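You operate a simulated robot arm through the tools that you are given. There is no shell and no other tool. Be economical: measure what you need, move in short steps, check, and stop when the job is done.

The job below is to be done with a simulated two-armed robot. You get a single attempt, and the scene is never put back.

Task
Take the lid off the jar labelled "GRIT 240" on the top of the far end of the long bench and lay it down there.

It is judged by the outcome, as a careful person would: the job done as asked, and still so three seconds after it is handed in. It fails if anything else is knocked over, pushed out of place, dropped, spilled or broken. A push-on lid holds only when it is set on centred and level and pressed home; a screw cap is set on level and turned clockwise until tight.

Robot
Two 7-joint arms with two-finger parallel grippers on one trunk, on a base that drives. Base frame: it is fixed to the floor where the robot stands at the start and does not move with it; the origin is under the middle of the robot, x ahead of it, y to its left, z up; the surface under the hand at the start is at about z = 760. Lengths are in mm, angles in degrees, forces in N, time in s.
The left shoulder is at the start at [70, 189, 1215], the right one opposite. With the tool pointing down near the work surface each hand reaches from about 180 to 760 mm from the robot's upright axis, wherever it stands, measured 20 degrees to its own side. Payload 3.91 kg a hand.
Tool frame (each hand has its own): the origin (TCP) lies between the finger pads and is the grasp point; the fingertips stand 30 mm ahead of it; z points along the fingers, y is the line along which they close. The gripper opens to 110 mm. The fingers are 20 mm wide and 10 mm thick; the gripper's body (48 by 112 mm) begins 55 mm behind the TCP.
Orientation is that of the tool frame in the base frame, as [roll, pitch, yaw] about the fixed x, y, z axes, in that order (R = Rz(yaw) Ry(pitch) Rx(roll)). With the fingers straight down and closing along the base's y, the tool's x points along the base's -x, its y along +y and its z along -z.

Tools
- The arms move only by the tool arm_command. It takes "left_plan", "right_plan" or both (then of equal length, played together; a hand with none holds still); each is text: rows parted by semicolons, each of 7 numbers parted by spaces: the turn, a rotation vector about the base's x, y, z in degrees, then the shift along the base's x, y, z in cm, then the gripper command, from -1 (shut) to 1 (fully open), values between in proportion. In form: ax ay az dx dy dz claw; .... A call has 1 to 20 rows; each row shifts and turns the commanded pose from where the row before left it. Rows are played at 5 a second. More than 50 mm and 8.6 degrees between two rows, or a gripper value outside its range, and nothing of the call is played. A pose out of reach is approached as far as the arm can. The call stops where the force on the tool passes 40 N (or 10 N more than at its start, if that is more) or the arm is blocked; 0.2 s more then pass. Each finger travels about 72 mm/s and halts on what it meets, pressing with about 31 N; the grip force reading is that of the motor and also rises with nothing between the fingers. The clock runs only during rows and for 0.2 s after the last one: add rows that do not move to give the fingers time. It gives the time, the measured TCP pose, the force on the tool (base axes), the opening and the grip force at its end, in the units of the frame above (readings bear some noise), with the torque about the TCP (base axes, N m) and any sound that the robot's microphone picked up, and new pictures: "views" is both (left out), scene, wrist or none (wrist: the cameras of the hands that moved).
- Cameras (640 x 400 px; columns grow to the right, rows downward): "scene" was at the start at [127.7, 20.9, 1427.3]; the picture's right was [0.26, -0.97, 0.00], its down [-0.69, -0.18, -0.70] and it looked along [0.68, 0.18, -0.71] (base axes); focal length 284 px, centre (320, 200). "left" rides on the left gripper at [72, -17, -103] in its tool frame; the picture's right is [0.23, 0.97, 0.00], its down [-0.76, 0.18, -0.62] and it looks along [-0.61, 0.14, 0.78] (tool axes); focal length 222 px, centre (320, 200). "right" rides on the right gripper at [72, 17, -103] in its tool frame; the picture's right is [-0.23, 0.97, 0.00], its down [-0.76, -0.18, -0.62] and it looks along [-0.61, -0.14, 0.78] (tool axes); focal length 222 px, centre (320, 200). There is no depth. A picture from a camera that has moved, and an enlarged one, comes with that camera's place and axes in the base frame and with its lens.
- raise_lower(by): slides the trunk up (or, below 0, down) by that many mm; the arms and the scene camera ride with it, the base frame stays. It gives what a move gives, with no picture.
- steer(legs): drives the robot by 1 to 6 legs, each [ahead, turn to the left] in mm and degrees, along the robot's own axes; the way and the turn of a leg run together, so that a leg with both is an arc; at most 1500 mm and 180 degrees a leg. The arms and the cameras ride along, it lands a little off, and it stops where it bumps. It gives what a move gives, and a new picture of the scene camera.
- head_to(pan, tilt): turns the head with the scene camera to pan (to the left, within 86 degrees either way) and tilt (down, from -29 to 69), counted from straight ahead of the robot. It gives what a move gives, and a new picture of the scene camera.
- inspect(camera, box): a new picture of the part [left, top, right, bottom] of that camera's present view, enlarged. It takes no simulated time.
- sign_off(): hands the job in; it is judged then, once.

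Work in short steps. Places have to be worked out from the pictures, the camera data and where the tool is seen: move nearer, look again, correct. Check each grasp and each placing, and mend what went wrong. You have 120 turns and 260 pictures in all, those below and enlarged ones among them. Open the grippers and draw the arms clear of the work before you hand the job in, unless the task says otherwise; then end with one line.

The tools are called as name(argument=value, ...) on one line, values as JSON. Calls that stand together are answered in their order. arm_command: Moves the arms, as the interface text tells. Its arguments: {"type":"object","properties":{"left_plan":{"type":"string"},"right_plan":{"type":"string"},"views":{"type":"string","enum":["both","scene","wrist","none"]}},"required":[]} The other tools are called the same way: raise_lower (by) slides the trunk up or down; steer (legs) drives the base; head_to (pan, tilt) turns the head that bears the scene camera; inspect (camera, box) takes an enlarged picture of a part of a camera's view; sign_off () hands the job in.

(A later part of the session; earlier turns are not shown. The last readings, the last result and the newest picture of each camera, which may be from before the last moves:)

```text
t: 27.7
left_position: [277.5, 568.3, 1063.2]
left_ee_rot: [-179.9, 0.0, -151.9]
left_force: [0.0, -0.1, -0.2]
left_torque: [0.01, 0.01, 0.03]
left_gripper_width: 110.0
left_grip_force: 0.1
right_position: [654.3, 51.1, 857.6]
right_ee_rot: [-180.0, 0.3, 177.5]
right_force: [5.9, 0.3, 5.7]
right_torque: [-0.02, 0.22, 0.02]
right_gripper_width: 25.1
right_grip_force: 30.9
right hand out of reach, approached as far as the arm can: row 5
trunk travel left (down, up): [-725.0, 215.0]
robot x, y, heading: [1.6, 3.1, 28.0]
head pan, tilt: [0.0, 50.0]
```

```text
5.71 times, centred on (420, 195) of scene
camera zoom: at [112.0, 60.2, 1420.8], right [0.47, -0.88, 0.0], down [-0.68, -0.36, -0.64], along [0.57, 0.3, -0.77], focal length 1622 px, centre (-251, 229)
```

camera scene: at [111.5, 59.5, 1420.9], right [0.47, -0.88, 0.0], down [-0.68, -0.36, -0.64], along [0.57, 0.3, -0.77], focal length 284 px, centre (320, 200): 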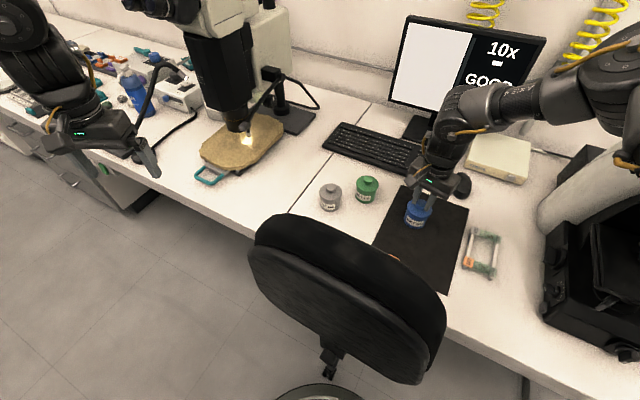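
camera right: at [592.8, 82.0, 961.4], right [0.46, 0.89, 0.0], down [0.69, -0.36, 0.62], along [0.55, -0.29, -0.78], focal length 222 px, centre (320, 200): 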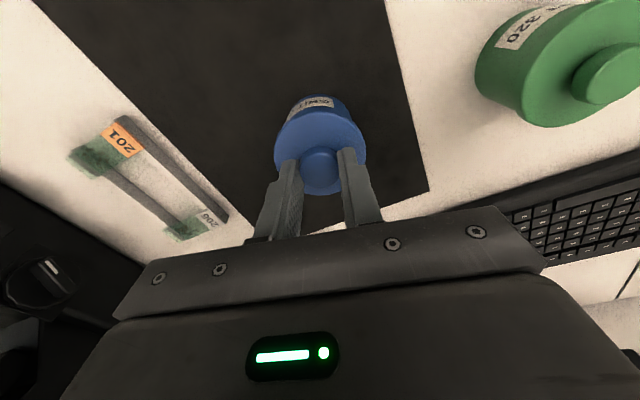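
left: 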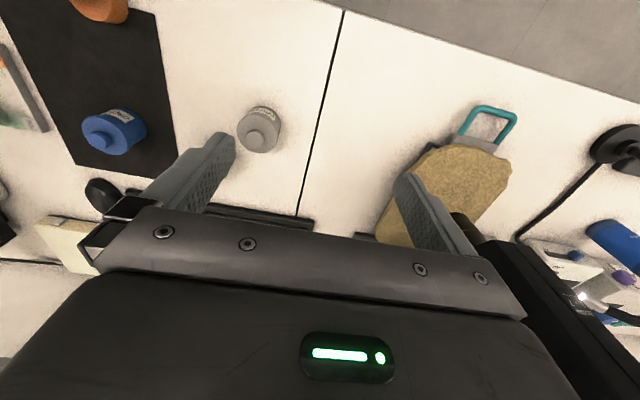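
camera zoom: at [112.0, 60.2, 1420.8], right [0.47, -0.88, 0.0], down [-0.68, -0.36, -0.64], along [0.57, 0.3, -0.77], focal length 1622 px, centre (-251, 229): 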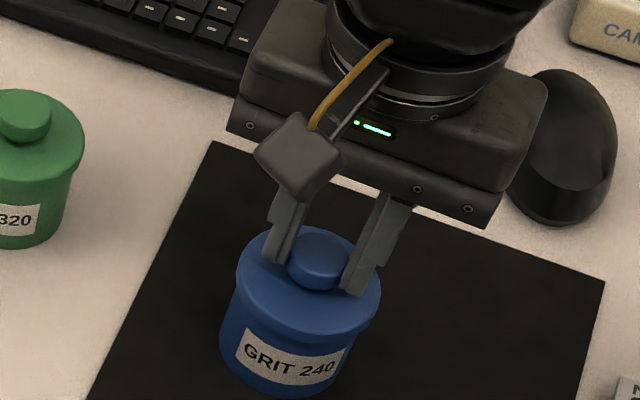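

The jar just turned and slid a few mm with the lid, so it must be held by the other hand. Plan: raise jar by its lid to a free spot above the bench, grip the body with the left hand from the side, and pull the lid off there. First the lift with the right hand.

arm_command(right_plan="0 0 -4 0 0 1 -1; 0 0 -4 0 0 2 -1; 0 0 -4 0 0 3 -1; 0 0 0 -1.5 0.4 3 -1; 0 0 0 -1.5 0.4 3 -1; 0 0 0 -2 0.5 3 -1; 0 0 0 -2 0.5 3 -1; 0 0 0 -2 0.5 3 -1; 0 0 0 -2 0.5 3 -1; 0 0 0 -2 0.5 3 -1; 0 0 0 -2.4 0.5 0.2 -1; 0 0 0 0 0 0 -1; 0 0 0 0 0 0 -1")

```text
t: 30.5
left_position: [278.1, 568.3, 1064.0]
left_ee_rot: [180.0, -0.1, -151.9]
left_force: [0.5, 0.8, -0.9]
left_torque: [-0.06, 0.02, 0.02]
left_gripper_width: 109.9
left_grip_force: 0.0
right_position: [500.2, 90.0, 1128.8]
right_ee_rot: [180.0, 0.1, 165.9]
right_force: [0.3, 0.8, -2.2]
right_torque: [0.01, 0.01, 0.03]
right_gripper_width: 25.1
right_grip_force: 30.8
trunk travel left (down, up): [-725.0, 215.0]
robot x, y, heading: [-1.2, 0.7, 27.8]
head pan, tilt: [0.0, 50.0]
camera scene: at [111.3, 59.7, 1420.9], right [0.47, -0.88, 0.0], down [-0.68, -0.36, -0.64], along [0.57, 0.3, -0.77], focal length 284 px, centre (320, 200)
camera right: at [434.0, 123.9, 1232.3], right [0.46, 0.89, 0.0], down [0.69, -0.36, 0.62], along [0.55, -0.29, -0.78], focal length 222 px, centre (320, 200)
```

scene: 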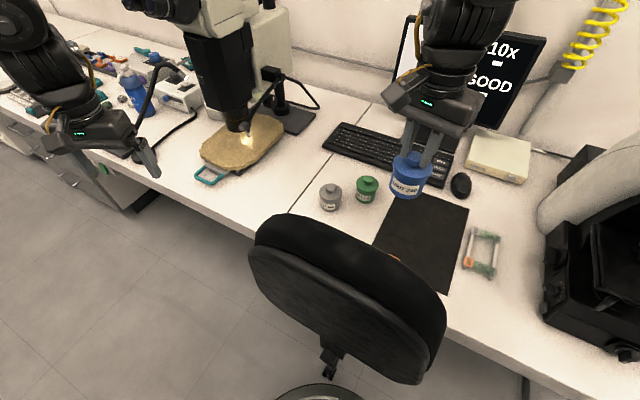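
right: 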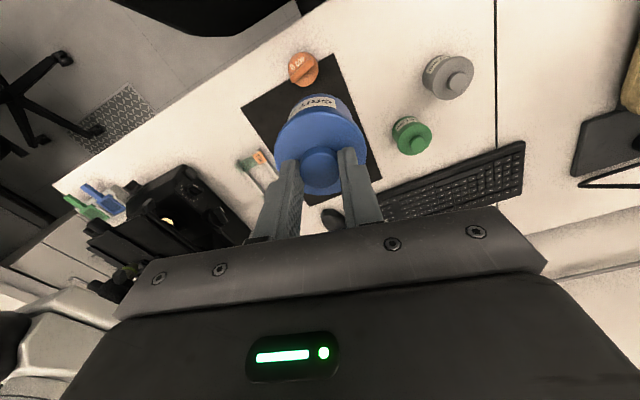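

Jar is held steadily. Now the left hand: yaw 90° in place, then tip it to point sideways (towards the robot's right).

arm_command(left_plan="0 0 8 0 0 0 1; 0 0 8 0 0 0 1; 0 0 8 0 0 0 1; 0 0 8 0 0 0 1; 0 0 8 0 0 0 1; 0 0 8 0 0 0 1; 0 0 8 0 0 0 1; 0 0 8 0 0 0 1; 0 0 8 0 0 0 1; 0 0 8 0 0 0 1; 0 0 8 0 0 0 1; 0 0 0 0 0 0 1", views="none")

arm_command(left_plan="-7.06 -3.75 0 0 0 0 1; -7.06 -3.75 0 0 0 0 1; -7.06 -3.75 0 0 0 0 1; -7.06 -3.75 0 0 0 0 1; -7.06 -3.75 0 0 0 0 1; -7.06 -3.75 0 0 0 0 1; -7.06 -3.75 0 0 0 0 1; -7.06 -3.75 0 0 0 0 1; -7.06 -3.75 0 0 0 0 1; 0 0 0 0 0 0 1")

```text
t: 33.1
left_position: [277.2, 567.5, 1063.0]
left_ee_rot: [-179.9, 0.0, -124.0]
left_force: [0.0, -0.3, 0.0]
left_torque: [-0.02, 0.02, 0.01]
left_gripper_width: 109.9
left_grip_force: 0.1
left hand out of reach, approached as far as the arm can: row 4, 5, 6, 7, 8, 9, 10, 11
right_position: [501.1, 89.2, 1129.2]
right_ee_rot: [-180.0, 0.0, 165.8]
right_force: [-0.6, -1.0, -1.8]
right_torque: [-0.02, -0.05, 0.0]
right_gripper_width: 24.8
right_grip_force: 30.9
trunk travel left (down, up): [-725.0, 215.0]
robot x, y, heading: [2.2, -0.4, 28.0]
head pan, tilt: [0.0, 50.0]
```

```text
t: 35.3
left_position: [277.9, 568.9, 1063.9]
left_ee_rot: [-110.1, -26.6, -142.7]
left_force: [0.0, -0.2, -0.8]
left_torque: [-0.01, 0.0, 0.02]
left_gripper_width: 110.0
left_grip_force: 0.1
right_position: [500.9, 89.5, 1128.7]
right_ee_rot: [179.9, 0.0, 166.0]
right_force: [-0.5, -0.6, -1.4]
right_torque: [-0.03, 0.02, 0.01]
right_gripper_width: 25.4
right_grip_force: 31.0
trunk travel left (down, up): [-725.0, 215.0]
robot x, y, heading: [-0.6, 1.2, 28.2]
head pan, tilt: [0.0, 50.0]
camera scene: at [111.6, 59.4, 1420.9], right [0.47, -0.88, 0.0], down [-0.68, -0.36, -0.64], along [0.57, 0.3, -0.77], focal length 284 px, centre (320, 200)
camera left: at [188.7, 614.2, 1143.1], right [-0.69, -0.1, -0.72], down [0.17, 0.94, -0.3], along [0.7, -0.33, -0.63], focal length 222 px, centre (320, 200)
```

scene: 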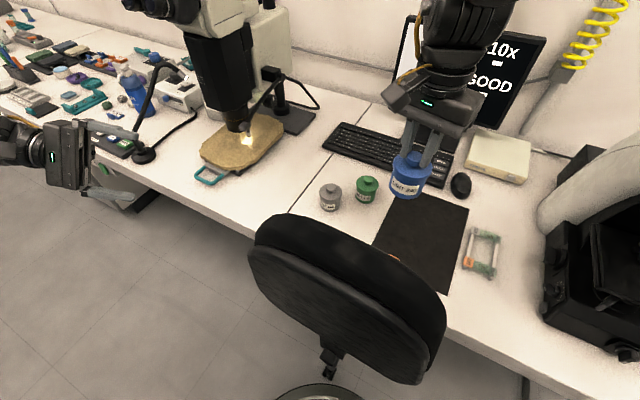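
left: 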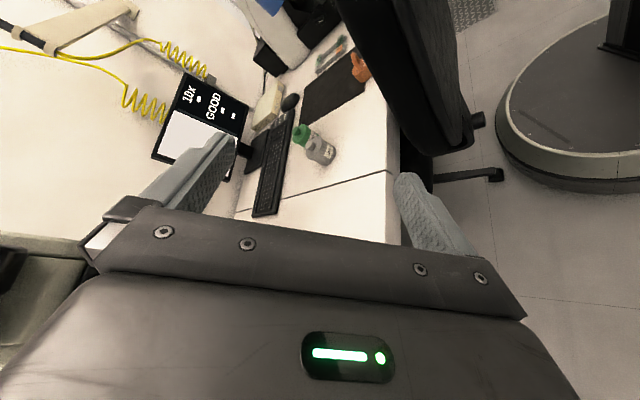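

The yaw stopped 60° short, but the fingers now point at the robot's right, 18° down. I roll the hand about its own axis by −62° to bring the closing line horizontal.

arm_command(left_plan="-3.47 6.51 2.37 0 0 0 1; -3.47 6.51 2.37 0 0 0 1; -3.47 6.51 2.37 0 0 0 1; -3.47 6.51 2.37 0 0 0 1; -3.47 6.51 2.37 0 0 0 1; -3.47 6.51 2.37 0 0 0 1; -3.47 6.51 2.37 0 0 0 1; -3.47 6.51 2.37 0 0 0 1; 0 0 0 0 0 0 1", views="scene")

```text
t: 37.3
left_position: [266.4, 633.9, 1066.6]
left_ee_rot: [-178.9, -72.3, -63.3]
left_force: [-0.2, -0.6, -0.7]
left_torque: [0.0, -0.02, 0.01]
left_gripper_width: 110.1
left_grip_force: 0.2
left hand out of reach, approached as far as the arm can: row 5, 6, 7, 8
right_position: [499.5, 89.8, 1130.0]
right_ee_rot: [180.0, 0.2, 165.9]
right_force: [-0.1, 0.9, -2.0]
right_torque: [0.01, -0.05, 0.03]
right_gripper_width: 25.2
right_grip_force: 30.8
trunk travel left (down, up): [-725.0, 215.0]
robot x, y, heading: [2.2, -1.4, 28.2]
head pan, tilt: [0.0, 50.0]
camera scene: at [111.1, 59.9, 1420.9], right [0.47, -0.88, 0.0], down [-0.68, -0.36, -0.64], along [0.57, 0.3, -0.77], focal length 284 px, centre (320, 200)
```

scene: 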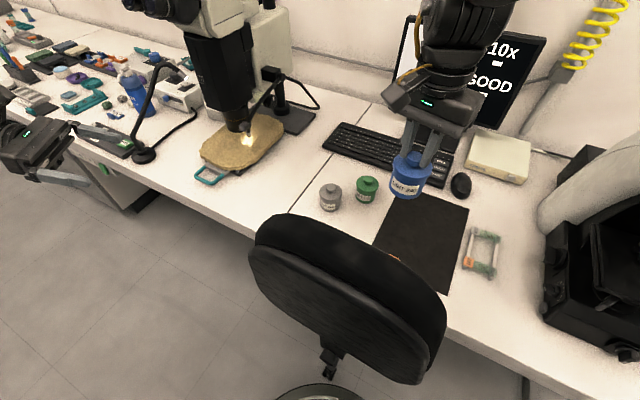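

The orientation is now as wanted; only the position is off, which moving inward cures. I bring the left hand to a spot 115 mm short of the jar along its pointing line.

arm_command(left_plan="0 0 0 1.54 -3.72 0.17 1; 0 0 0 1.54 -3.72 0.17 1; 0 0 0 1.54 -3.72 0.17 1; 0 0 0 1.54 -3.72 0.17 1; 0 0 0 1.54 -3.72 0.17 1; 0 0 0 1.54 -3.72 0.17 1; 0 0 0 1.54 -3.72 0.17 1; 0 0 0 1.54 -3.72 0.17 1; 0 0 0 1.54 -3.72 0.17 1; 0 0 0 1.54 -3.72 0.17 1; 0 0 0 1.54 -3.72 0.17 1; 0 0 0 1.54 -3.72 0.17 1; 0 0 0 0 0 0 1")

inspect(camera="scene", box=[320, 110, 480, 220])

```text
t: 40.1
left_position: [282.8, 634.0, 1078.5]
left_ee_rot: [-179.8, -72.2, -62.5]
left_force: [0.6, 0.2, -0.3]
left_torque: [-0.02, -0.02, 0.0]
left_gripper_width: 110.0
left_grip_force: 0.0
left hand out of reach, approached as far as the arm can: row 1, 2, 3, 4, 5, 6, 7, 8, 9, 10, 11, 12
right_position: [500.8, 89.3, 1129.0]
right_ee_rot: [180.0, 0.0, 166.0]
right_force: [0.2, 0.4, -2.3]
right_torque: [0.03, 0.02, -0.01]
right_gripper_width: 25.1
right_grip_force: 31.0
trunk travel left (down, up): [-725.0, 215.0]
robot x, y, heading: [-5.3, 2.6, 28.2]
head pan, tilt: [0.0, 50.0]
camera scene: at [111.6, 59.7, 1420.9], right [0.47, -0.88, 0.0], down [-0.68, -0.36, -0.64], along [0.57, 0.3, -0.77], focal length 284 px, centre (320, 200)
camera left: at [260.8, 709.0, 1179.1], right [-0.83, -0.52, 0.21], down [-0.54, 0.65, -0.53], along [0.14, -0.56, -0.82], focal length 222 px, centre (320, 200)
```

scene: 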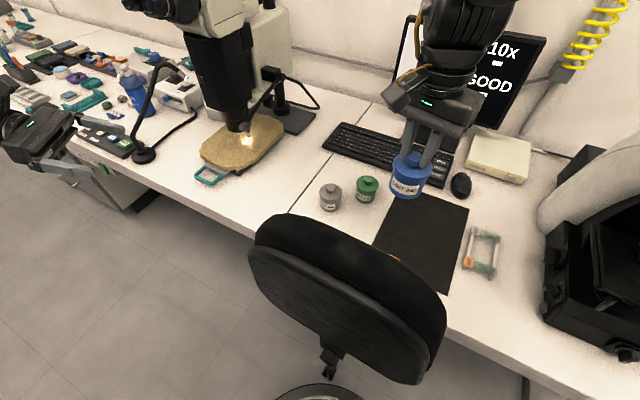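
left: 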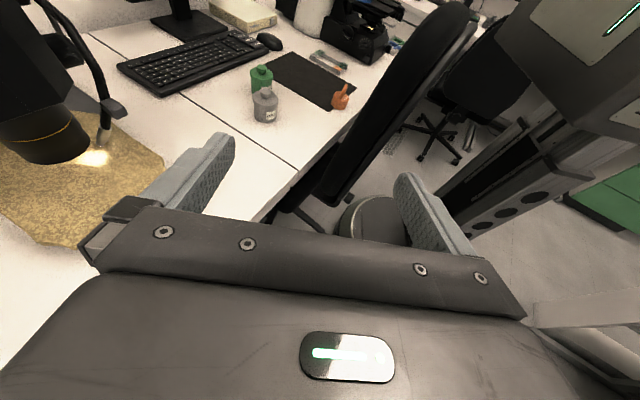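

```text
3.64 times, centred on (400, 165) of scene
camera zoom: at [111.6, 59.7, 1420.9], right [0.47, -0.88, 0.0], down [-0.68, -0.36, -0.64], along [0.57, 0.3, -0.77], focal length 1032 px, centre (29, 327)
```

zoom: 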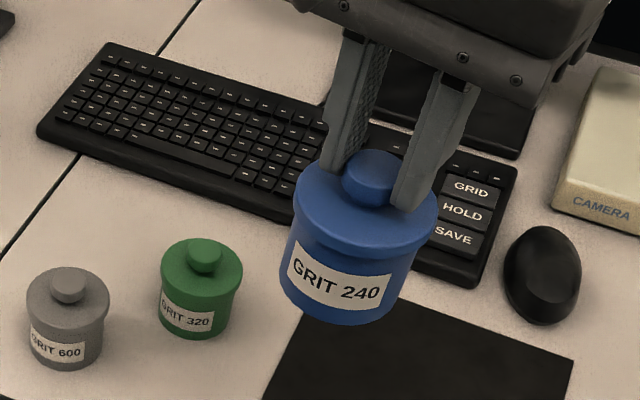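

This wrist pose sits at a joint limit. I'll undo the left turns and instead point the left hand forward (about 30° below level), closing sideways. First the undoing.

arm_command(left_plan="3.47 -6.51 -2.37 0 -0.5 0 1; 3.47 -6.51 -2.37 0 -0.5 0 1; 3.47 -6.51 -2.37 0 -0.5 0 1; 3.47 -6.51 -2.37 0 -0.5 0 1; 3.47 -6.51 -2.37 0 -0.5 0 1; 3.47 -6.51 -2.37 0 -0.5 0 1; 3.47 -6.51 -2.37 0 -1 0 1; 3.47 -6.51 -2.37 0 -1 0 1; 7.06 3.75 0 0 0 0 1; 7.06 3.75 0 0 0 0 1; 7.06 3.75 0 0 0 0 1; 7.06 3.75 0 0 0 0 1; 7.06 3.75 0 0 0 0 1; 7.06 3.75 0 0 0 0 1; 7.06 3.75 0 0 0 0 1; 7.06 3.75 0 0 0 0 1; 7.06 3.75 0 0 0 0 1; 0 0 0 0 0 0 1", views="none")

```text
t: 43.9
left_position: [280.2, 584.3, 1077.6]
left_ee_rot: [-180.0, 0.0, -124.0]
left_force: [-0.4, 0.3, -0.3]
left_torque: [0.0, 0.01, -0.02]
left_gripper_width: 110.0
left_grip_force: 0.1
right_position: [500.0, 89.9, 1129.5]
right_ee_rot: [180.0, 0.1, 165.9]
right_force: [0.3, 0.3, -1.7]
right_torque: [0.0, 0.01, -0.01]
right_gripper_width: 25.3
right_grip_force: 30.3
trunk travel left (down, up): [-725.0, 215.0]
robot x, y, heading: [-1.7, 3.7, 28.1]
head pan, tilt: [0.0, 50.0]
```

Left hand is straight down again. Now yaw −42° (pointing line 14° in base) and then pitch 60° up so that the fingers point forward, 30° below level.

arm_command(left_plan="0 0 -7 0 0 0.5 1; 0 0 -7 0 0 0.5 1; 0 0 -7 0 0 0.5 1; 0 0 -7 0 0 0.5 1; 0 0 -7 0 0 0.5 1; 0 0 -7 0 0 0.5 1; 1.815 -7.275 0 0.5 -1 0 1; 1.815 -7.275 0 0.5 -1 0 1; 1.815 -7.275 0 0.5 -1 0 1; 1.815 -7.275 0 0.5 -1 0 1; 1.815 -7.275 0 0.5 -1 0 1; 1.815 -7.275 0 0.5 -1 0 1; 1.815 -7.275 0 0.5 -1 0 1; 1.815 -7.275 0 0.5 -1 0 1; 0 0 0 0 0 0 1", views="scene")

```text
t: 47.1
left_position: [319.7, 500.8, 1107.2]
left_ee_rot: [180.0, 60.2, -166.0]
left_force: [-0.6, -0.3, 0.2]
left_torque: [-0.01, 0.02, 0.0]
left_gripper_width: 109.8
left_grip_force: 0.1
right_position: [501.2, 89.8, 1128.2]
right_ee_rot: [179.9, 0.0, 165.9]
right_force: [-0.4, 0.4, -1.9]
right_torque: [0.0, 0.0, -0.03]
right_gripper_width: 25.2
right_grip_force: 31.2
trunk travel left (down, up): [-725.0, 215.0]
robot x, y, heading: [0.5, 6.2, 28.0]
head pan, tilt: [0.0, 50.0]
camera scene: at [111.6, 59.5, 1420.9], right [0.47, -0.88, 0.0], down [-0.68, -0.36, -0.64], along [0.57, 0.3, -0.77], focal length 284 px, centre (320, 200)
```

scene: 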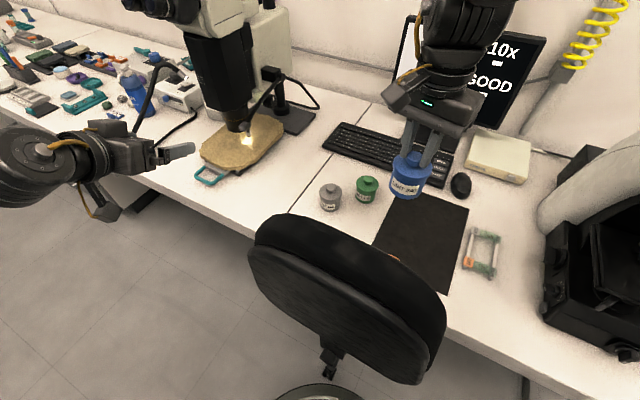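

Pose reached exactly. I bring the jar to about (520, 180) and the left hand to 120 mm short of it along its pointing line.

arm_command(left_plan="0 0 0 0.7 -3.84 0.62 1; 0 0 0 0.7 -3.84 0.62 1; 0 0 0 0.7 -3.84 0.62 1; 0 0 0 0.7 -3.84 0.62 1; 0 0 0 0.7 -3.84 0.62 1; 0 0 0 0.7 -3.84 0.62 1; 0 0 0 0.7 -3.84 0.62 1; 0 0 0 0.7 -3.84 0.62 1; 0 0 0 0.7 -3.84 0.62 1; 0 0 0 0 0 0 1; 0 0 0 0 0 0 1", right_plan="0 0 0 0.22 1 0.57 -1; 0 0 0 0.22 1 0.57 -1; 0 0 0 0.22 1 0.57 -1; 0 0 0 0.22 1 0.57 -1; 0 0 0 0.22 1 0.57 -1; 0 0 0 0.22 1 0.57 -1; 0 0 0 0.22 1 0.57 -1; 0 0 0 0.22 1 0.57 -1; 0 0 0 0.22 1 0.57 -1; 0 0 0 0 0 0 -1; 0 0 0 0 0 0 -1")

```text
t: 49.5
left_position: [325.3, 484.8, 1107.9]
left_ee_rot: [-179.9, 60.1, -166.6]
left_force: [0.8, 0.4, -0.2]
left_torque: [-0.02, -0.01, 0.03]
left_gripper_width: 110.4
left_grip_force: 0.0
left hand out of reach, approached as far as the arm can: row 1, 2, 3, 4, 5, 6, 7, 8, 9
right_position: [519.3, 177.1, 1181.4]
right_ee_rot: [-180.0, 0.0, 166.0]
right_force: [-0.2, -0.3, -1.9]
right_torque: [0.0, -0.06, 0.01]
right_gripper_width: 25.1
right_grip_force: 31.1
trunk travel left (down, up): [-725.0, 215.0]
robot x, y, heading: [1.2, -2.2, 27.7]
head pan, tilt: [0.0, 50.0]
camera scene: at [111.6, 59.8, 1420.9], right [0.47, -0.88, 0.0], down [-0.68, -0.36, -0.64], along [0.57, 0.3, -0.77], focal length 284 px, centre (320, 200)
camera right: at [453.0, 211.9, 1283.9], right [0.46, 0.89, 0.0], down [0.69, -0.36, 0.62], along [0.55, -0.29, -0.78], focal length 222 px, centre (320, 200)
camera left: at [206.7, 438.4, 1098.3], right [-0.33, 0.92, -0.2], down [-0.2, 0.14, 0.97], along [0.92, 0.36, 0.13], focal length 222 px, centre (320, 200)
```

scene: 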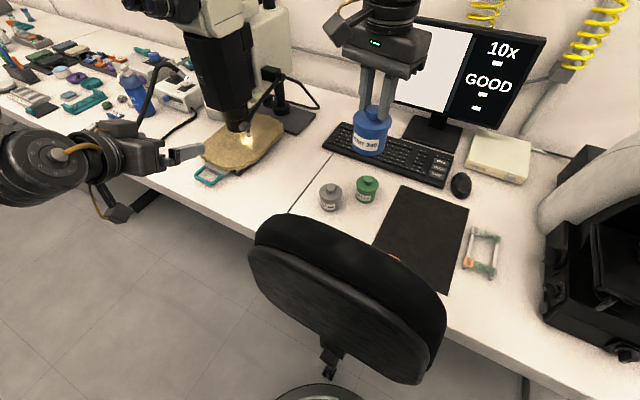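
right: 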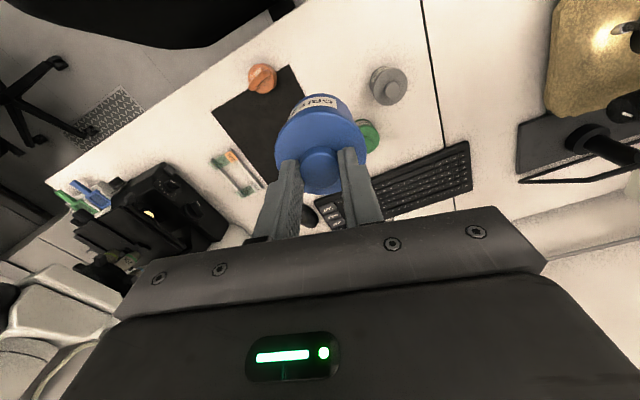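
left: 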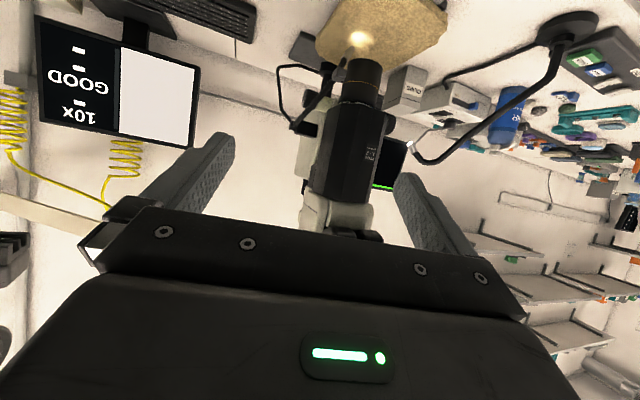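

The hand needs to point further inward as it moves in. I yaw it −35° more about the vertical while drawing inward.

arm_command(left_plan="0 0 -7 0 0 0.3 1; 0 0 -7 0 0 0.3 1; 0 0 -7 0 0 0.3 1; 0 0 -7 0 0 0.3 1; 0 0 -7 0 0 0.3 1; 0 0 0 0.7 -3 0.4 1; 0 0 0 0.7 -3 0.4 1; 0 0 0 0.7 -3 0.4 1; 0 0 0 0 0 0 1", views="none")

```text
t: 51.5
left_position: [348.5, 394.3, 1139.2]
left_ee_rot: [-180.0, 60.0, 159.0]
left_force: [-0.6, -0.1, -0.3]
left_torque: [0.0, 0.03, 0.0]
left_gripper_width: 110.2
left_grip_force: 0.1
right_position: [519.2, 177.7, 1180.6]
right_ee_rot: [-179.9, 0.1, 165.9]
right_force: [-0.3, -0.4, -1.9]
right_torque: [0.01, 0.02, 0.0]
right_gripper_width: 25.2
right_grip_force: 30.9
trunk travel left (down, up): [-725.0, 215.0]
robot x, y, heading: [0.1, -1.6, 27.9]
head pan, tilt: [0.0, 50.0]
```

That works. The pointing line is now (0.81, −0.31, −0.5). I go to the pre-grasp 120 mm short of the jar body (519, 178, 1100).

arm_command(left_plan="0 0 0 1.47 -3.58 0.42 1; 0 0 0 1.47 -3.58 0.42 1; 0 0 0 1.47 -3.58 0.42 1; 0 0 0 1.47 -3.58 0.42 1; 0 0 0 1.47 -3.58 0.42 1; 0 0 0 0 0 0 1; 0 0 0 0 0 0 1")

```text
t: 53.1
left_position: [423.0, 216.1, 1157.5]
left_ee_rot: [-179.9, 60.0, 159.0]
left_force: [0.1, 0.4, -0.4]
left_torque: [0.06, 0.01, 0.02]
left_gripper_width: 110.3
left_grip_force: 0.0
right_position: [518.9, 177.4, 1180.1]
right_ee_rot: [179.9, 0.0, 165.9]
right_force: [-0.4, -0.3, -1.9]
right_torque: [0.03, 0.03, 0.02]
right_gripper_width: 25.3
right_grip_force: 30.6
trunk travel left (down, up): [-725.0, 215.0]
robot x, y, heading: [-0.9, 3.1, 27.9]
head pan, tilt: [0.0, 50.0]
camera scene: at [111.9, 59.6, 1420.8], right [0.47, -0.88, 0.0], down [-0.68, -0.36, -0.64], along [0.57, 0.3, -0.77], focal length 284 px, centre (320, 200)
camera left: at [299.7, 244.7, 1147.2], right [0.24, 0.95, -0.2], down [-0.08, 0.22, 0.97], along [0.97, -0.22, 0.13], focal length 222 px, centre (320, 200)
```

scene: 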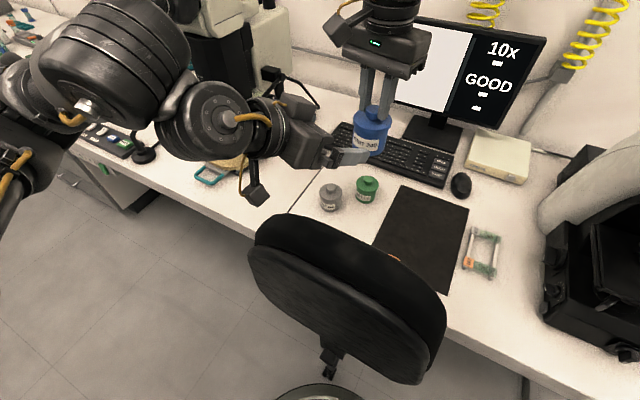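
left: 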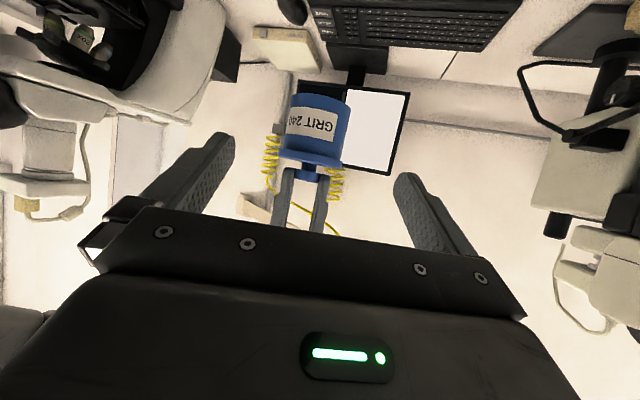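

The left camera confirms the jar body centre at (519, 176, 1104) with the lid edge at about 1133. I advance along the pointing line so the fingers straddle the body.

arm_command(left_plan="0 0 0 1.92 -0.77 -1.15 1; 0 0 0 1.92 -0.77 -1.15 1; 0 0 0 1.92 -0.77 -1.15 1; 0 0 0 1.92 -0.77 -1.15 1; 0 0 0 1.92 -0.8 -1.15 1; 0 0 0 0 0 0 1; 0 0 0 0 0 0 1")

inspect(camera="scene", box=[300, 90, 440, 180])

```text
t: 54.7
left_position: [519.4, 175.5, 1101.6]
left_ee_rot: [-180.0, 60.0, 158.9]
left_force: [-0.7, 0.3, -0.2]
left_torque: [-0.04, 0.01, 0.01]
left_gripper_width: 110.0
left_grip_force: 0.1
right_position: [518.5, 176.8, 1179.7]
right_ee_rot: [179.9, 0.0, 165.9]
right_force: [-0.4, 0.2, -2.0]
right_torque: [0.03, 0.0, -0.02]
right_gripper_width: 24.7
right_grip_force: 31.4
trunk travel left (down, up): [-725.0, 215.0]
robot x, y, heading: [-2.0, -2.3, 28.1]
head pan, tilt: [0.0, 50.0]
camera scene: at [111.9, 59.6, 1420.8], right [0.47, -0.88, 0.0], down [-0.68, -0.36, -0.64], along [0.57, 0.3, -0.77], focal length 284 px, centre (320, 200)
camera left: at [394.3, 204.2, 1091.2], right [0.24, 0.95, -0.2], down [-0.08, 0.22, 0.97], along [0.97, -0.22, 0.13], focal length 222 px, centre (320, 200)
```

scene: 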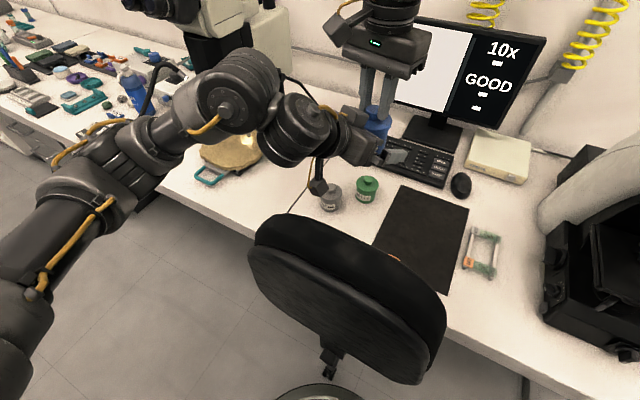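
left: 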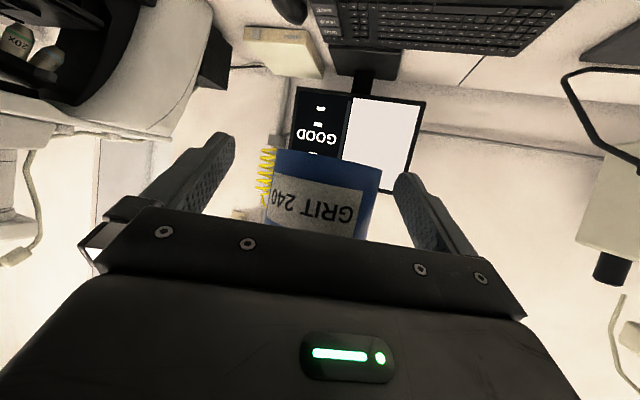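

```text
4.44 times, centred on (370, 135) of scene
camera zoom: at [111.9, 59.6, 1420.8], right [0.47, -0.88, 0.0], down [-0.68, -0.36, -0.64], along [0.57, 0.3, -0.77], focal length 1262 px, centre (98, 489)
```

zoom: 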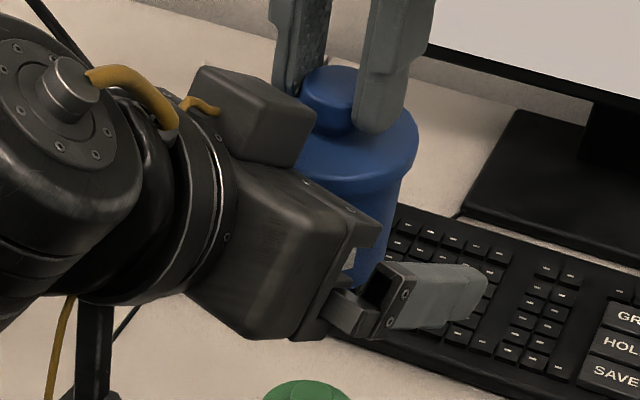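

Fingers straddle the body without contact. I close the left hand on it.

arm_command(left_plan="0 0 0 0 0 0 0.3; 0 0 0 0 0 0 0; 0 0 0 0 0 0 -1; 0 0 0 0 0 0 -1; 0 0 0 0 0 0 -1; 0 0 0 0 0 0 -1", views="wrist")

```text
t: 56.1
left_position: [517.5, 174.9, 1100.8]
left_ee_rot: [180.0, 60.0, 159.0]
left_force: [0.1, 0.1, -0.2]
left_torque: [0.01, 0.01, 0.02]
left_gripper_width: 55.3
left_grip_force: 31.2
right_position: [518.8, 176.8, 1180.2]
right_ee_rot: [-180.0, 0.1, 165.9]
right_force: [-0.9, -0.8, -0.7]
right_torque: [0.03, -0.01, 0.01]
right_gripper_width: 25.7
right_grip_force: 30.9
trunk travel left (down, up): [-725.0, 215.0]
robot x, y, heading: [0.2, 1.0, 27.9]
head pan, tilt: [0.0, 50.0]
heard: snap
camera left: at [394.0, 204.2, 1091.3], right [0.24, 0.95, -0.2], down [-0.08, 0.22, 0.97], along [0.97, -0.22, 0.13], focal length 222 px, centre (320, 200)
```

left: 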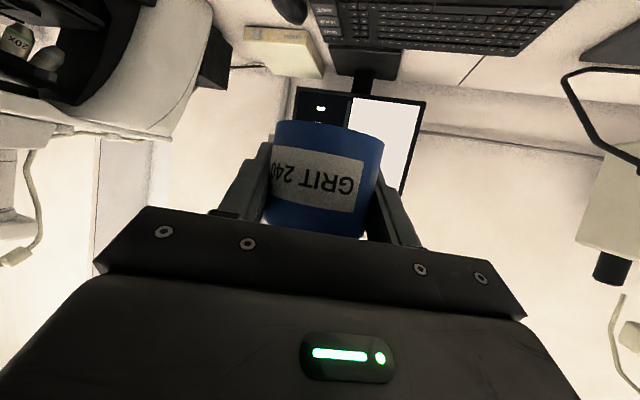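

A snap was heard: the lid has likely popped off. I check from the scene and right cameras.

inspect(camera="scene", box=[300, 80, 440, 180])

inspect(camera="right", box=[200, 60, 440, 240])

inspect(camera="left", box=[200, 100, 440, 250])

```text
4.00 times, centred on (370, 130) of scene
camera zoom: at [111.7, 59.6, 1420.9], right [0.47, -0.88, 0.0], down [-0.68, -0.36, -0.64], along [0.57, 0.3, -0.77], focal length 1135 px, centre (120, 480)
```

zoom: 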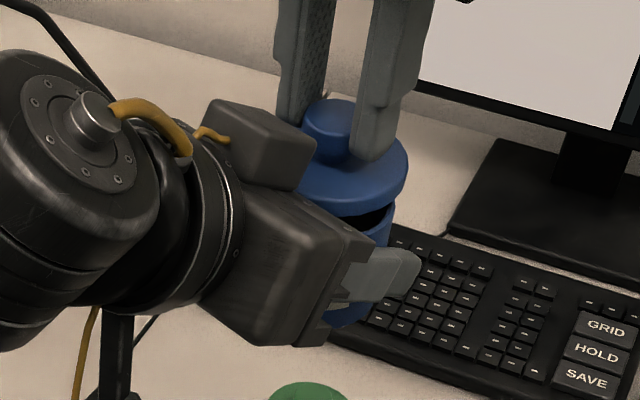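

```text
2.22 times, centred on (320, 150) of right
camera zoom: at [453.1, 211.7, 1283.9], right [0.46, 0.89, 0.0], down [0.7, -0.36, 0.62], along [0.55, -0.28, -0.78], focal length 494 px, centre (320, 311)
```

zoom: 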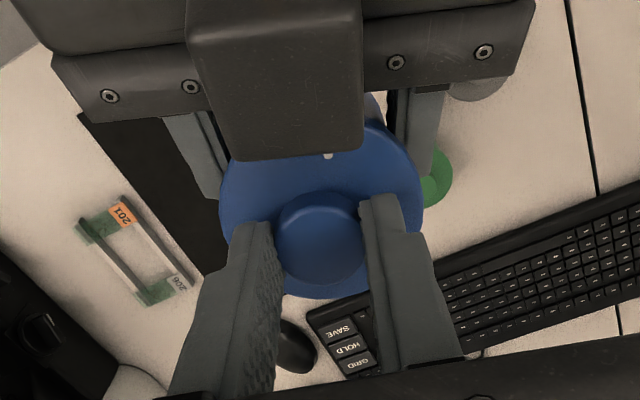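

```text
2.67 times, centred on (320, 175) of left
camera zoom: at [394.0, 204.2, 1091.3], right [0.24, 0.95, -0.2], down [-0.08, 0.22, 0.97], along [0.97, -0.22, 0.13], focal length 592 px, centre (320, 267)
```

zoom: 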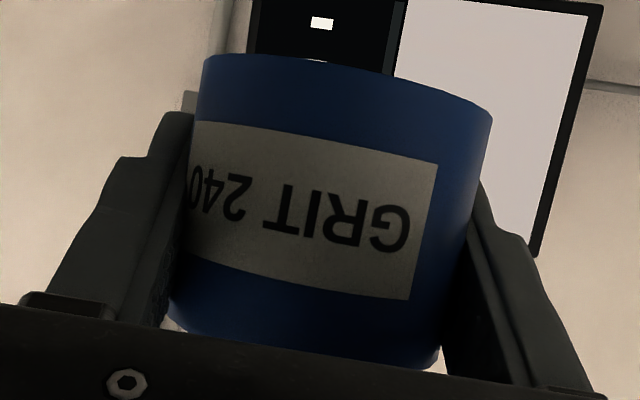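

The lid is off in the right hand and the jar sits upright in the left. I raise the lid clear and take it towards a free spot on the mat near (620, −30).

arm_command(right_plan="0 0 0 0 0 1.5 -1; 0 0 0 0 0 2 -1; 0 0 0 0 0 1.5 -1; 0 0 0 1.7 -3.45 0 -1; 0 0 0 1.7 -3.45 0 -1; 0 0 0 1.7 -3.45 -2 -1; 0 0 0 1.7 -3.45 -2 -1; 0 0 0 1.7 -3.45 -2 -1; 0 0 0 1.6 -3.45 -3 -1; 0 0 0 0 0 -4 -1; 0 0 0 0 0 -4 -1; 0 0 0 0 0 -4 -1; 0 0 0 0 0 -4 -1; 0 0 0 0 0 -4 -1; 0 0 0 0 0 0 -1; 0 0 0 0 0 0 -1")

inspect(camera="scene", box=[320, 90, 520, 280])

```text
t: 59.5
left_position: [518.1, 175.0, 1102.6]
left_ee_rot: [-179.9, 60.0, 159.0]
left_force: [0.8, 0.7, -0.5]
left_torque: [-0.01, 0.0, -0.03]
left_gripper_width: 55.5
left_grip_force: 31.0
right_position: [617.9, -31.8, 940.1]
right_ee_rot: [180.0, 0.1, 166.0]
right_force: [0.4, -0.5, -0.5]
right_torque: [0.01, 0.01, 0.04]
right_gripper_width: 25.5
right_grip_force: 31.2
trunk travel left (down, up): [-725.0, 215.0]
robot x, y, heading: [-3.5, 8.0, 27.9]
head pan, tilt: [0.0, 50.0]
camera scene: at [112.0, 59.5, 1420.8], right [0.47, -0.88, 0.0], down [-0.68, -0.36, -0.64], along [0.57, 0.3, -0.77], focal length 284 px, centre (320, 200)
camera right: at [552.7, 3.4, 1043.4], right [0.46, 0.89, 0.0], down [0.69, -0.36, 0.62], along [0.55, -0.29, -0.78], focal length 222 px, centre (320, 200)
```

scene: 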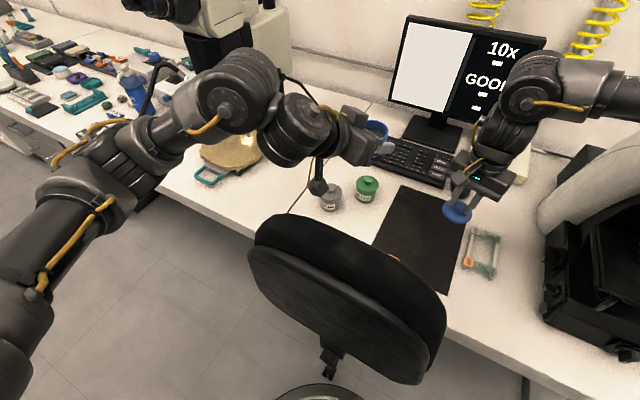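
right: 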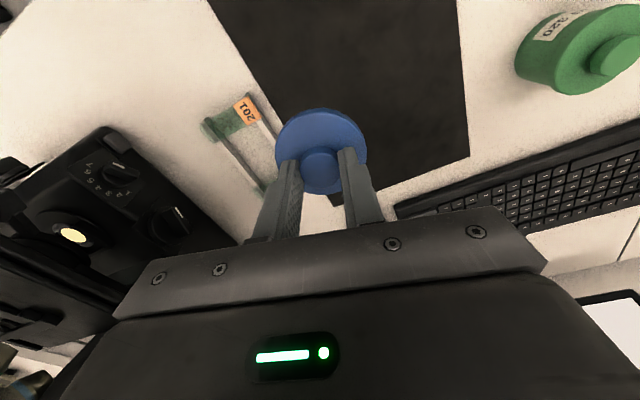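

```text
2.11 times, centred on (420, 185) of scene
camera zoom: at [112.0, 59.5, 1420.8], right [0.47, -0.88, 0.0], down [-0.68, -0.36, -0.64], along [0.57, 0.3, -0.77], focal length 598 px, centre (110, 232)
```

zoom: 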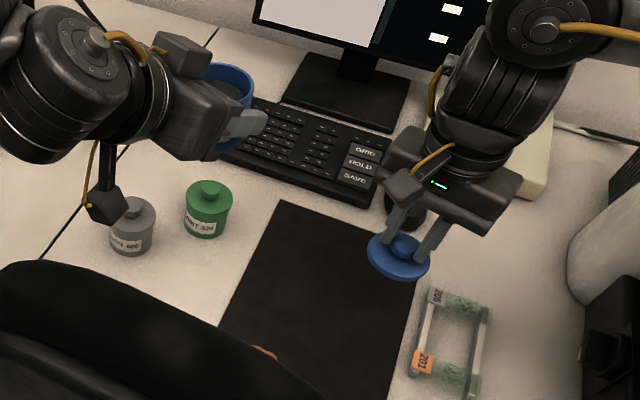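

The lid is a thin disc; the spot below is free mat, well away from the specimen frame. I lower to TCP z 830, then on in small steps.

arm_command(right_plan="0 0 0 0 0 -3 -1; 0 0 0 0 0 -3 -1; 0 0 0 0 0 -3 -1; 0 0 0 0 0 -1.5 -1; 0 0 0 0 0 -0.5 -1; 0 0 0 0 0 0 -1; 0 0 0 0 0 0 -1")

inspect(camera="scene", box=[400, 150, 520, 270])

```text
t: 61.1
left_position: [517.7, 175.6, 1101.4]
left_ee_rot: [-180.0, 60.0, 159.0]
left_force: [0.6, -0.2, -0.7]
left_torque: [0.02, 0.01, 0.0]
left_gripper_width: 55.2
left_grip_force: 31.1
right_position: [620.5, -30.7, 832.3]
right_ee_rot: [179.9, 0.0, 165.9]
right_force: [-0.3, 0.6, 0.4]
right_torque: [0.05, 0.05, -0.01]
right_gripper_width: 25.6
right_grip_force: 31.6
trunk travel left (down, up): [-725.0, 215.0]
robot x, y, heading: [-0.9, 3.3, 28.0]
head pan, tilt: [0.0, 50.0]
camera scene: at [111.8, 59.4, 1420.9], right [0.47, -0.88, 0.0], down [-0.68, -0.36, -0.64], along [0.57, 0.3, -0.77], focal length 284 px, centre (320, 200)
camera right: at [554.0, 4.2, 933.8], right [0.46, 0.89, 0.0], down [0.7, -0.36, 0.62], along [0.55, -0.29, -0.78], focal length 222 px, centre (320, 200)
```

scene: 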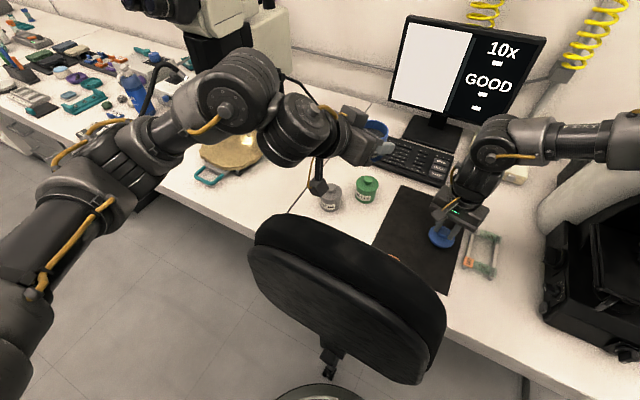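
right: 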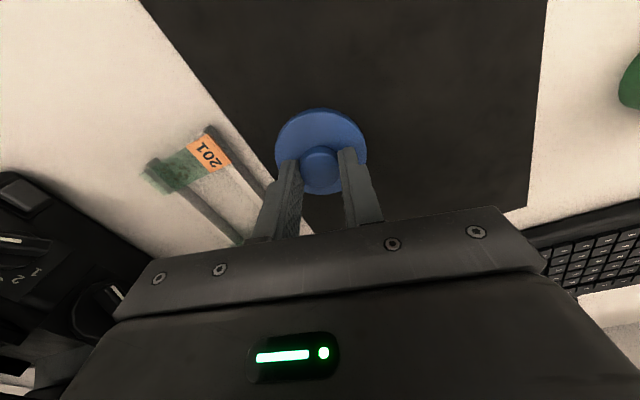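

```text
3.33 times, centred on (460, 210) of scene
camera zoom: at [111.8, 59.4, 1420.9], right [0.47, -0.88, 0.0], down [-0.68, -0.36, -0.64], along [0.57, 0.3, -0.77], focal length 946 px, centre (-147, 167)
```

zoom: 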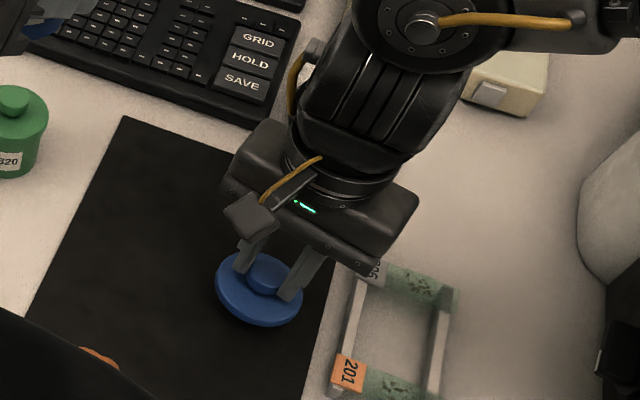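

Clear below. I step down slowly till contact shows in the force.

arm_command(right_plan="0 0 0 0 0 -0.4 -1; 0 0 0 0 0 -0.4 -1; 0 0 0 0 0 -0.4 -1; 0 0 0 0 0 -0.3 -1; 0 0 0 0 0 -0.3 -1; 0 0 0 0 0 0 -1", views="none")

```text
t: 62.5
left_position: [516.2, 175.9, 1101.5]
left_ee_rot: [-179.9, 59.9, 158.9]
left_force: [-0.5, 0.1, 0.0]
left_torque: [-0.03, 0.02, 0.0]
left_gripper_width: 55.4
left_grip_force: 31.5
right_position: [619.2, -30.2, 811.8]
right_ee_rot: [180.0, 0.0, 165.9]
right_force: [-0.7, 0.2, -0.1]
right_torque: [0.01, -0.02, -0.01]
right_gripper_width: 25.4
right_grip_force: 31.1
trunk travel left (down, up): [-725.0, 215.0]
robot x, y, heading: [-3.6, 3.4, 27.9]
head pan, tilt: [0.0, 50.0]
```

No contact yet at 812; smaller steps on.

arm_command(right_plan="0 0 0 0 0 -0.2 -1; 0 0 0 0 0 -0.2 -1; 0 0 0 0 0 -0.2 -1; 0 0 0 0 0 0 -1", views="wrist")

inspect(camera="scene", box=[410, 190, 490, 260])

```text
t: 63.5
left_position: [517.0, 174.9, 1102.1]
left_ee_rot: [-179.9, 60.1, 158.9]
left_force: [-0.4, 0.0, -0.1]
left_torque: [0.04, 0.01, -0.03]
left_gripper_width: 55.2
left_grip_force: 31.4
right_position: [619.2, -29.9, 807.3]
right_ee_rot: [179.9, 0.2, 165.9]
right_force: [2.7, 0.4, 15.9]
right_torque: [-0.33, -0.19, 0.04]
right_gripper_width: 25.4
right_grip_force: 30.4
trunk travel left (down, up): [-725.0, 215.0]
robot x, y, heading: [-1.9, 0.6, 28.3]
head pan, tilt: [0.0, 50.0]
camera right: at [552.6, 4.7, 911.2], right [0.46, 0.89, 0.0], down [0.69, -0.36, 0.63], along [0.56, -0.28, -0.78], focal length 222 px, centre (320, 200)
```

right: 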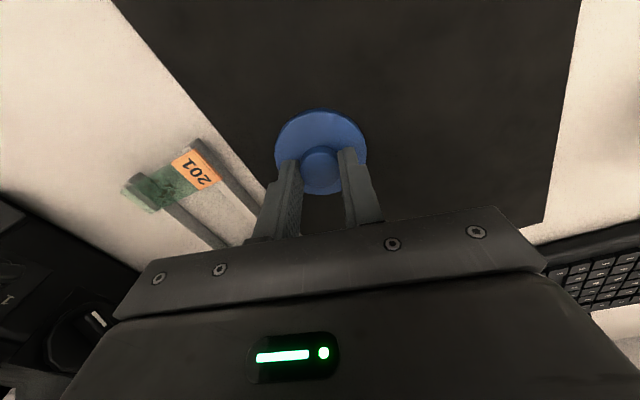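

```text
5.71 times, centred on (450, 225) of scene
camera zoom: at [109.9, 59.7, 1421.2], right [0.47, -0.88, 0.0], down [-0.68, -0.36, -0.64], along [0.57, 0.3, -0.77], focal length 1622 px, centre (-423, 57)
```

zoom: 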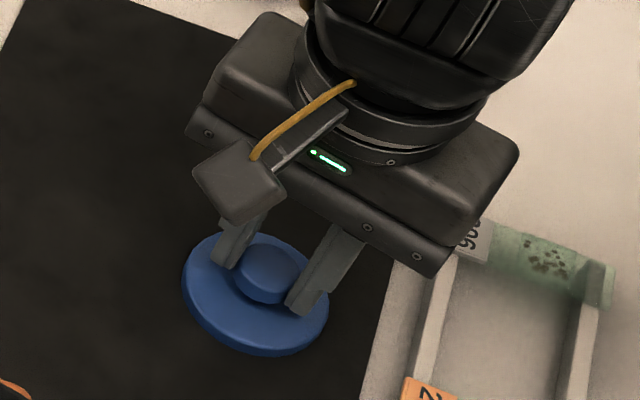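

Contact with the mat (16 N). I ease up 1.5 mm, open the fingers, and raise the hand.

arm_command(right_plan="0 0 0 0 0 0.15 -1; 0 0 0 0 0 0 -0.3; 0 0 0 0 0 0 -0.1; 0 0 0 0 0 0 -0.1; 0 0 0 0 0 2 -0.1; 0 0 0 0 0 4 -0.1; 0 0 0 0 0 4 0; 0 0 0 0 0 4 0.2; 0 0 0 0 0 0 0.2")

inspect(camera="scene", box=[400, 170, 500, 270])

```text
t: 65.5
left_position: [518.5, 174.4, 1101.7]
left_ee_rot: [-179.9, 59.9, 159.1]
left_force: [0.8, 0.6, -0.7]
left_torque: [0.01, 0.01, 0.02]
left_gripper_width: 55.2
left_grip_force: 31.0
right_position: [620.7, -27.7, 948.6]
right_ee_rot: [-180.0, 0.0, 165.8]
right_force: [-0.3, -0.1, 0.1]
right_torque: [0.02, -0.01, 0.01]
right_gripper_width: 65.9
right_grip_force: 0.1
trunk travel left (down, up): [-725.0, 215.0]
robot x, y, heading: [3.3, 4.0, 27.8]
head pan, tilt: [0.0, 50.0]
camera scene: at [112.4, 59.5, 1420.8], right [0.47, -0.88, 0.0], down [-0.68, -0.36, -0.64], along [0.57, 0.3, -0.77], focal length 284 px, centre (320, 200)
camera right: at [554.9, 6.3, 1052.8], right [0.46, 0.89, 0.0], down [0.7, -0.36, 0.62], along [0.55, -0.29, -0.78], focal length 222 px, centre (320, 200)
```

scene: 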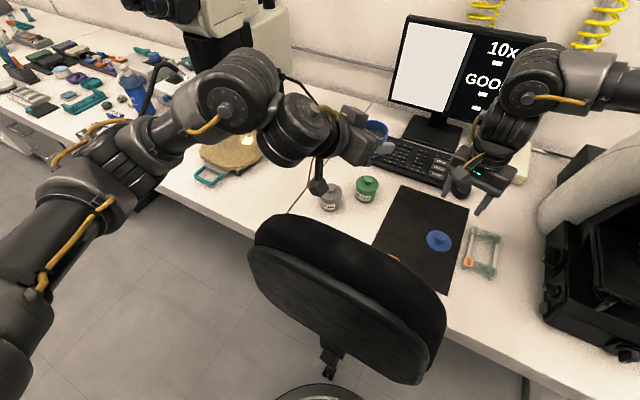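
right: 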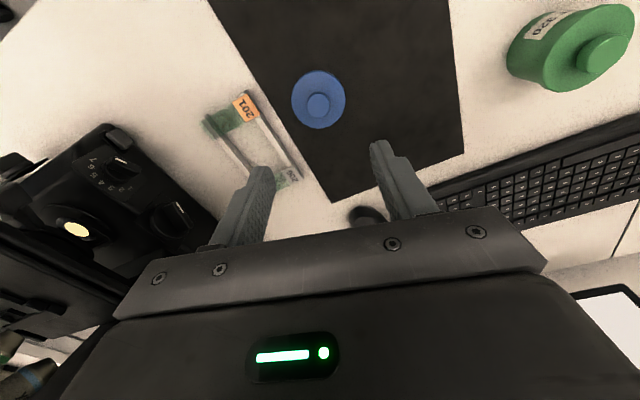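

```text
4.00 times, centred on (450, 220) of scene
camera zoom: at [112.4, 59.5, 1420.8], right [0.47, -0.88, 0.0], down [-0.68, -0.36, -0.64], along [0.57, 0.3, -0.77], focal length 1135 px, centre (-200, 120)
```

zoom: 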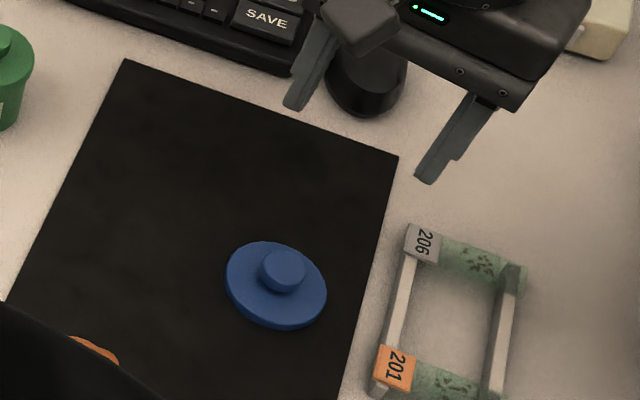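

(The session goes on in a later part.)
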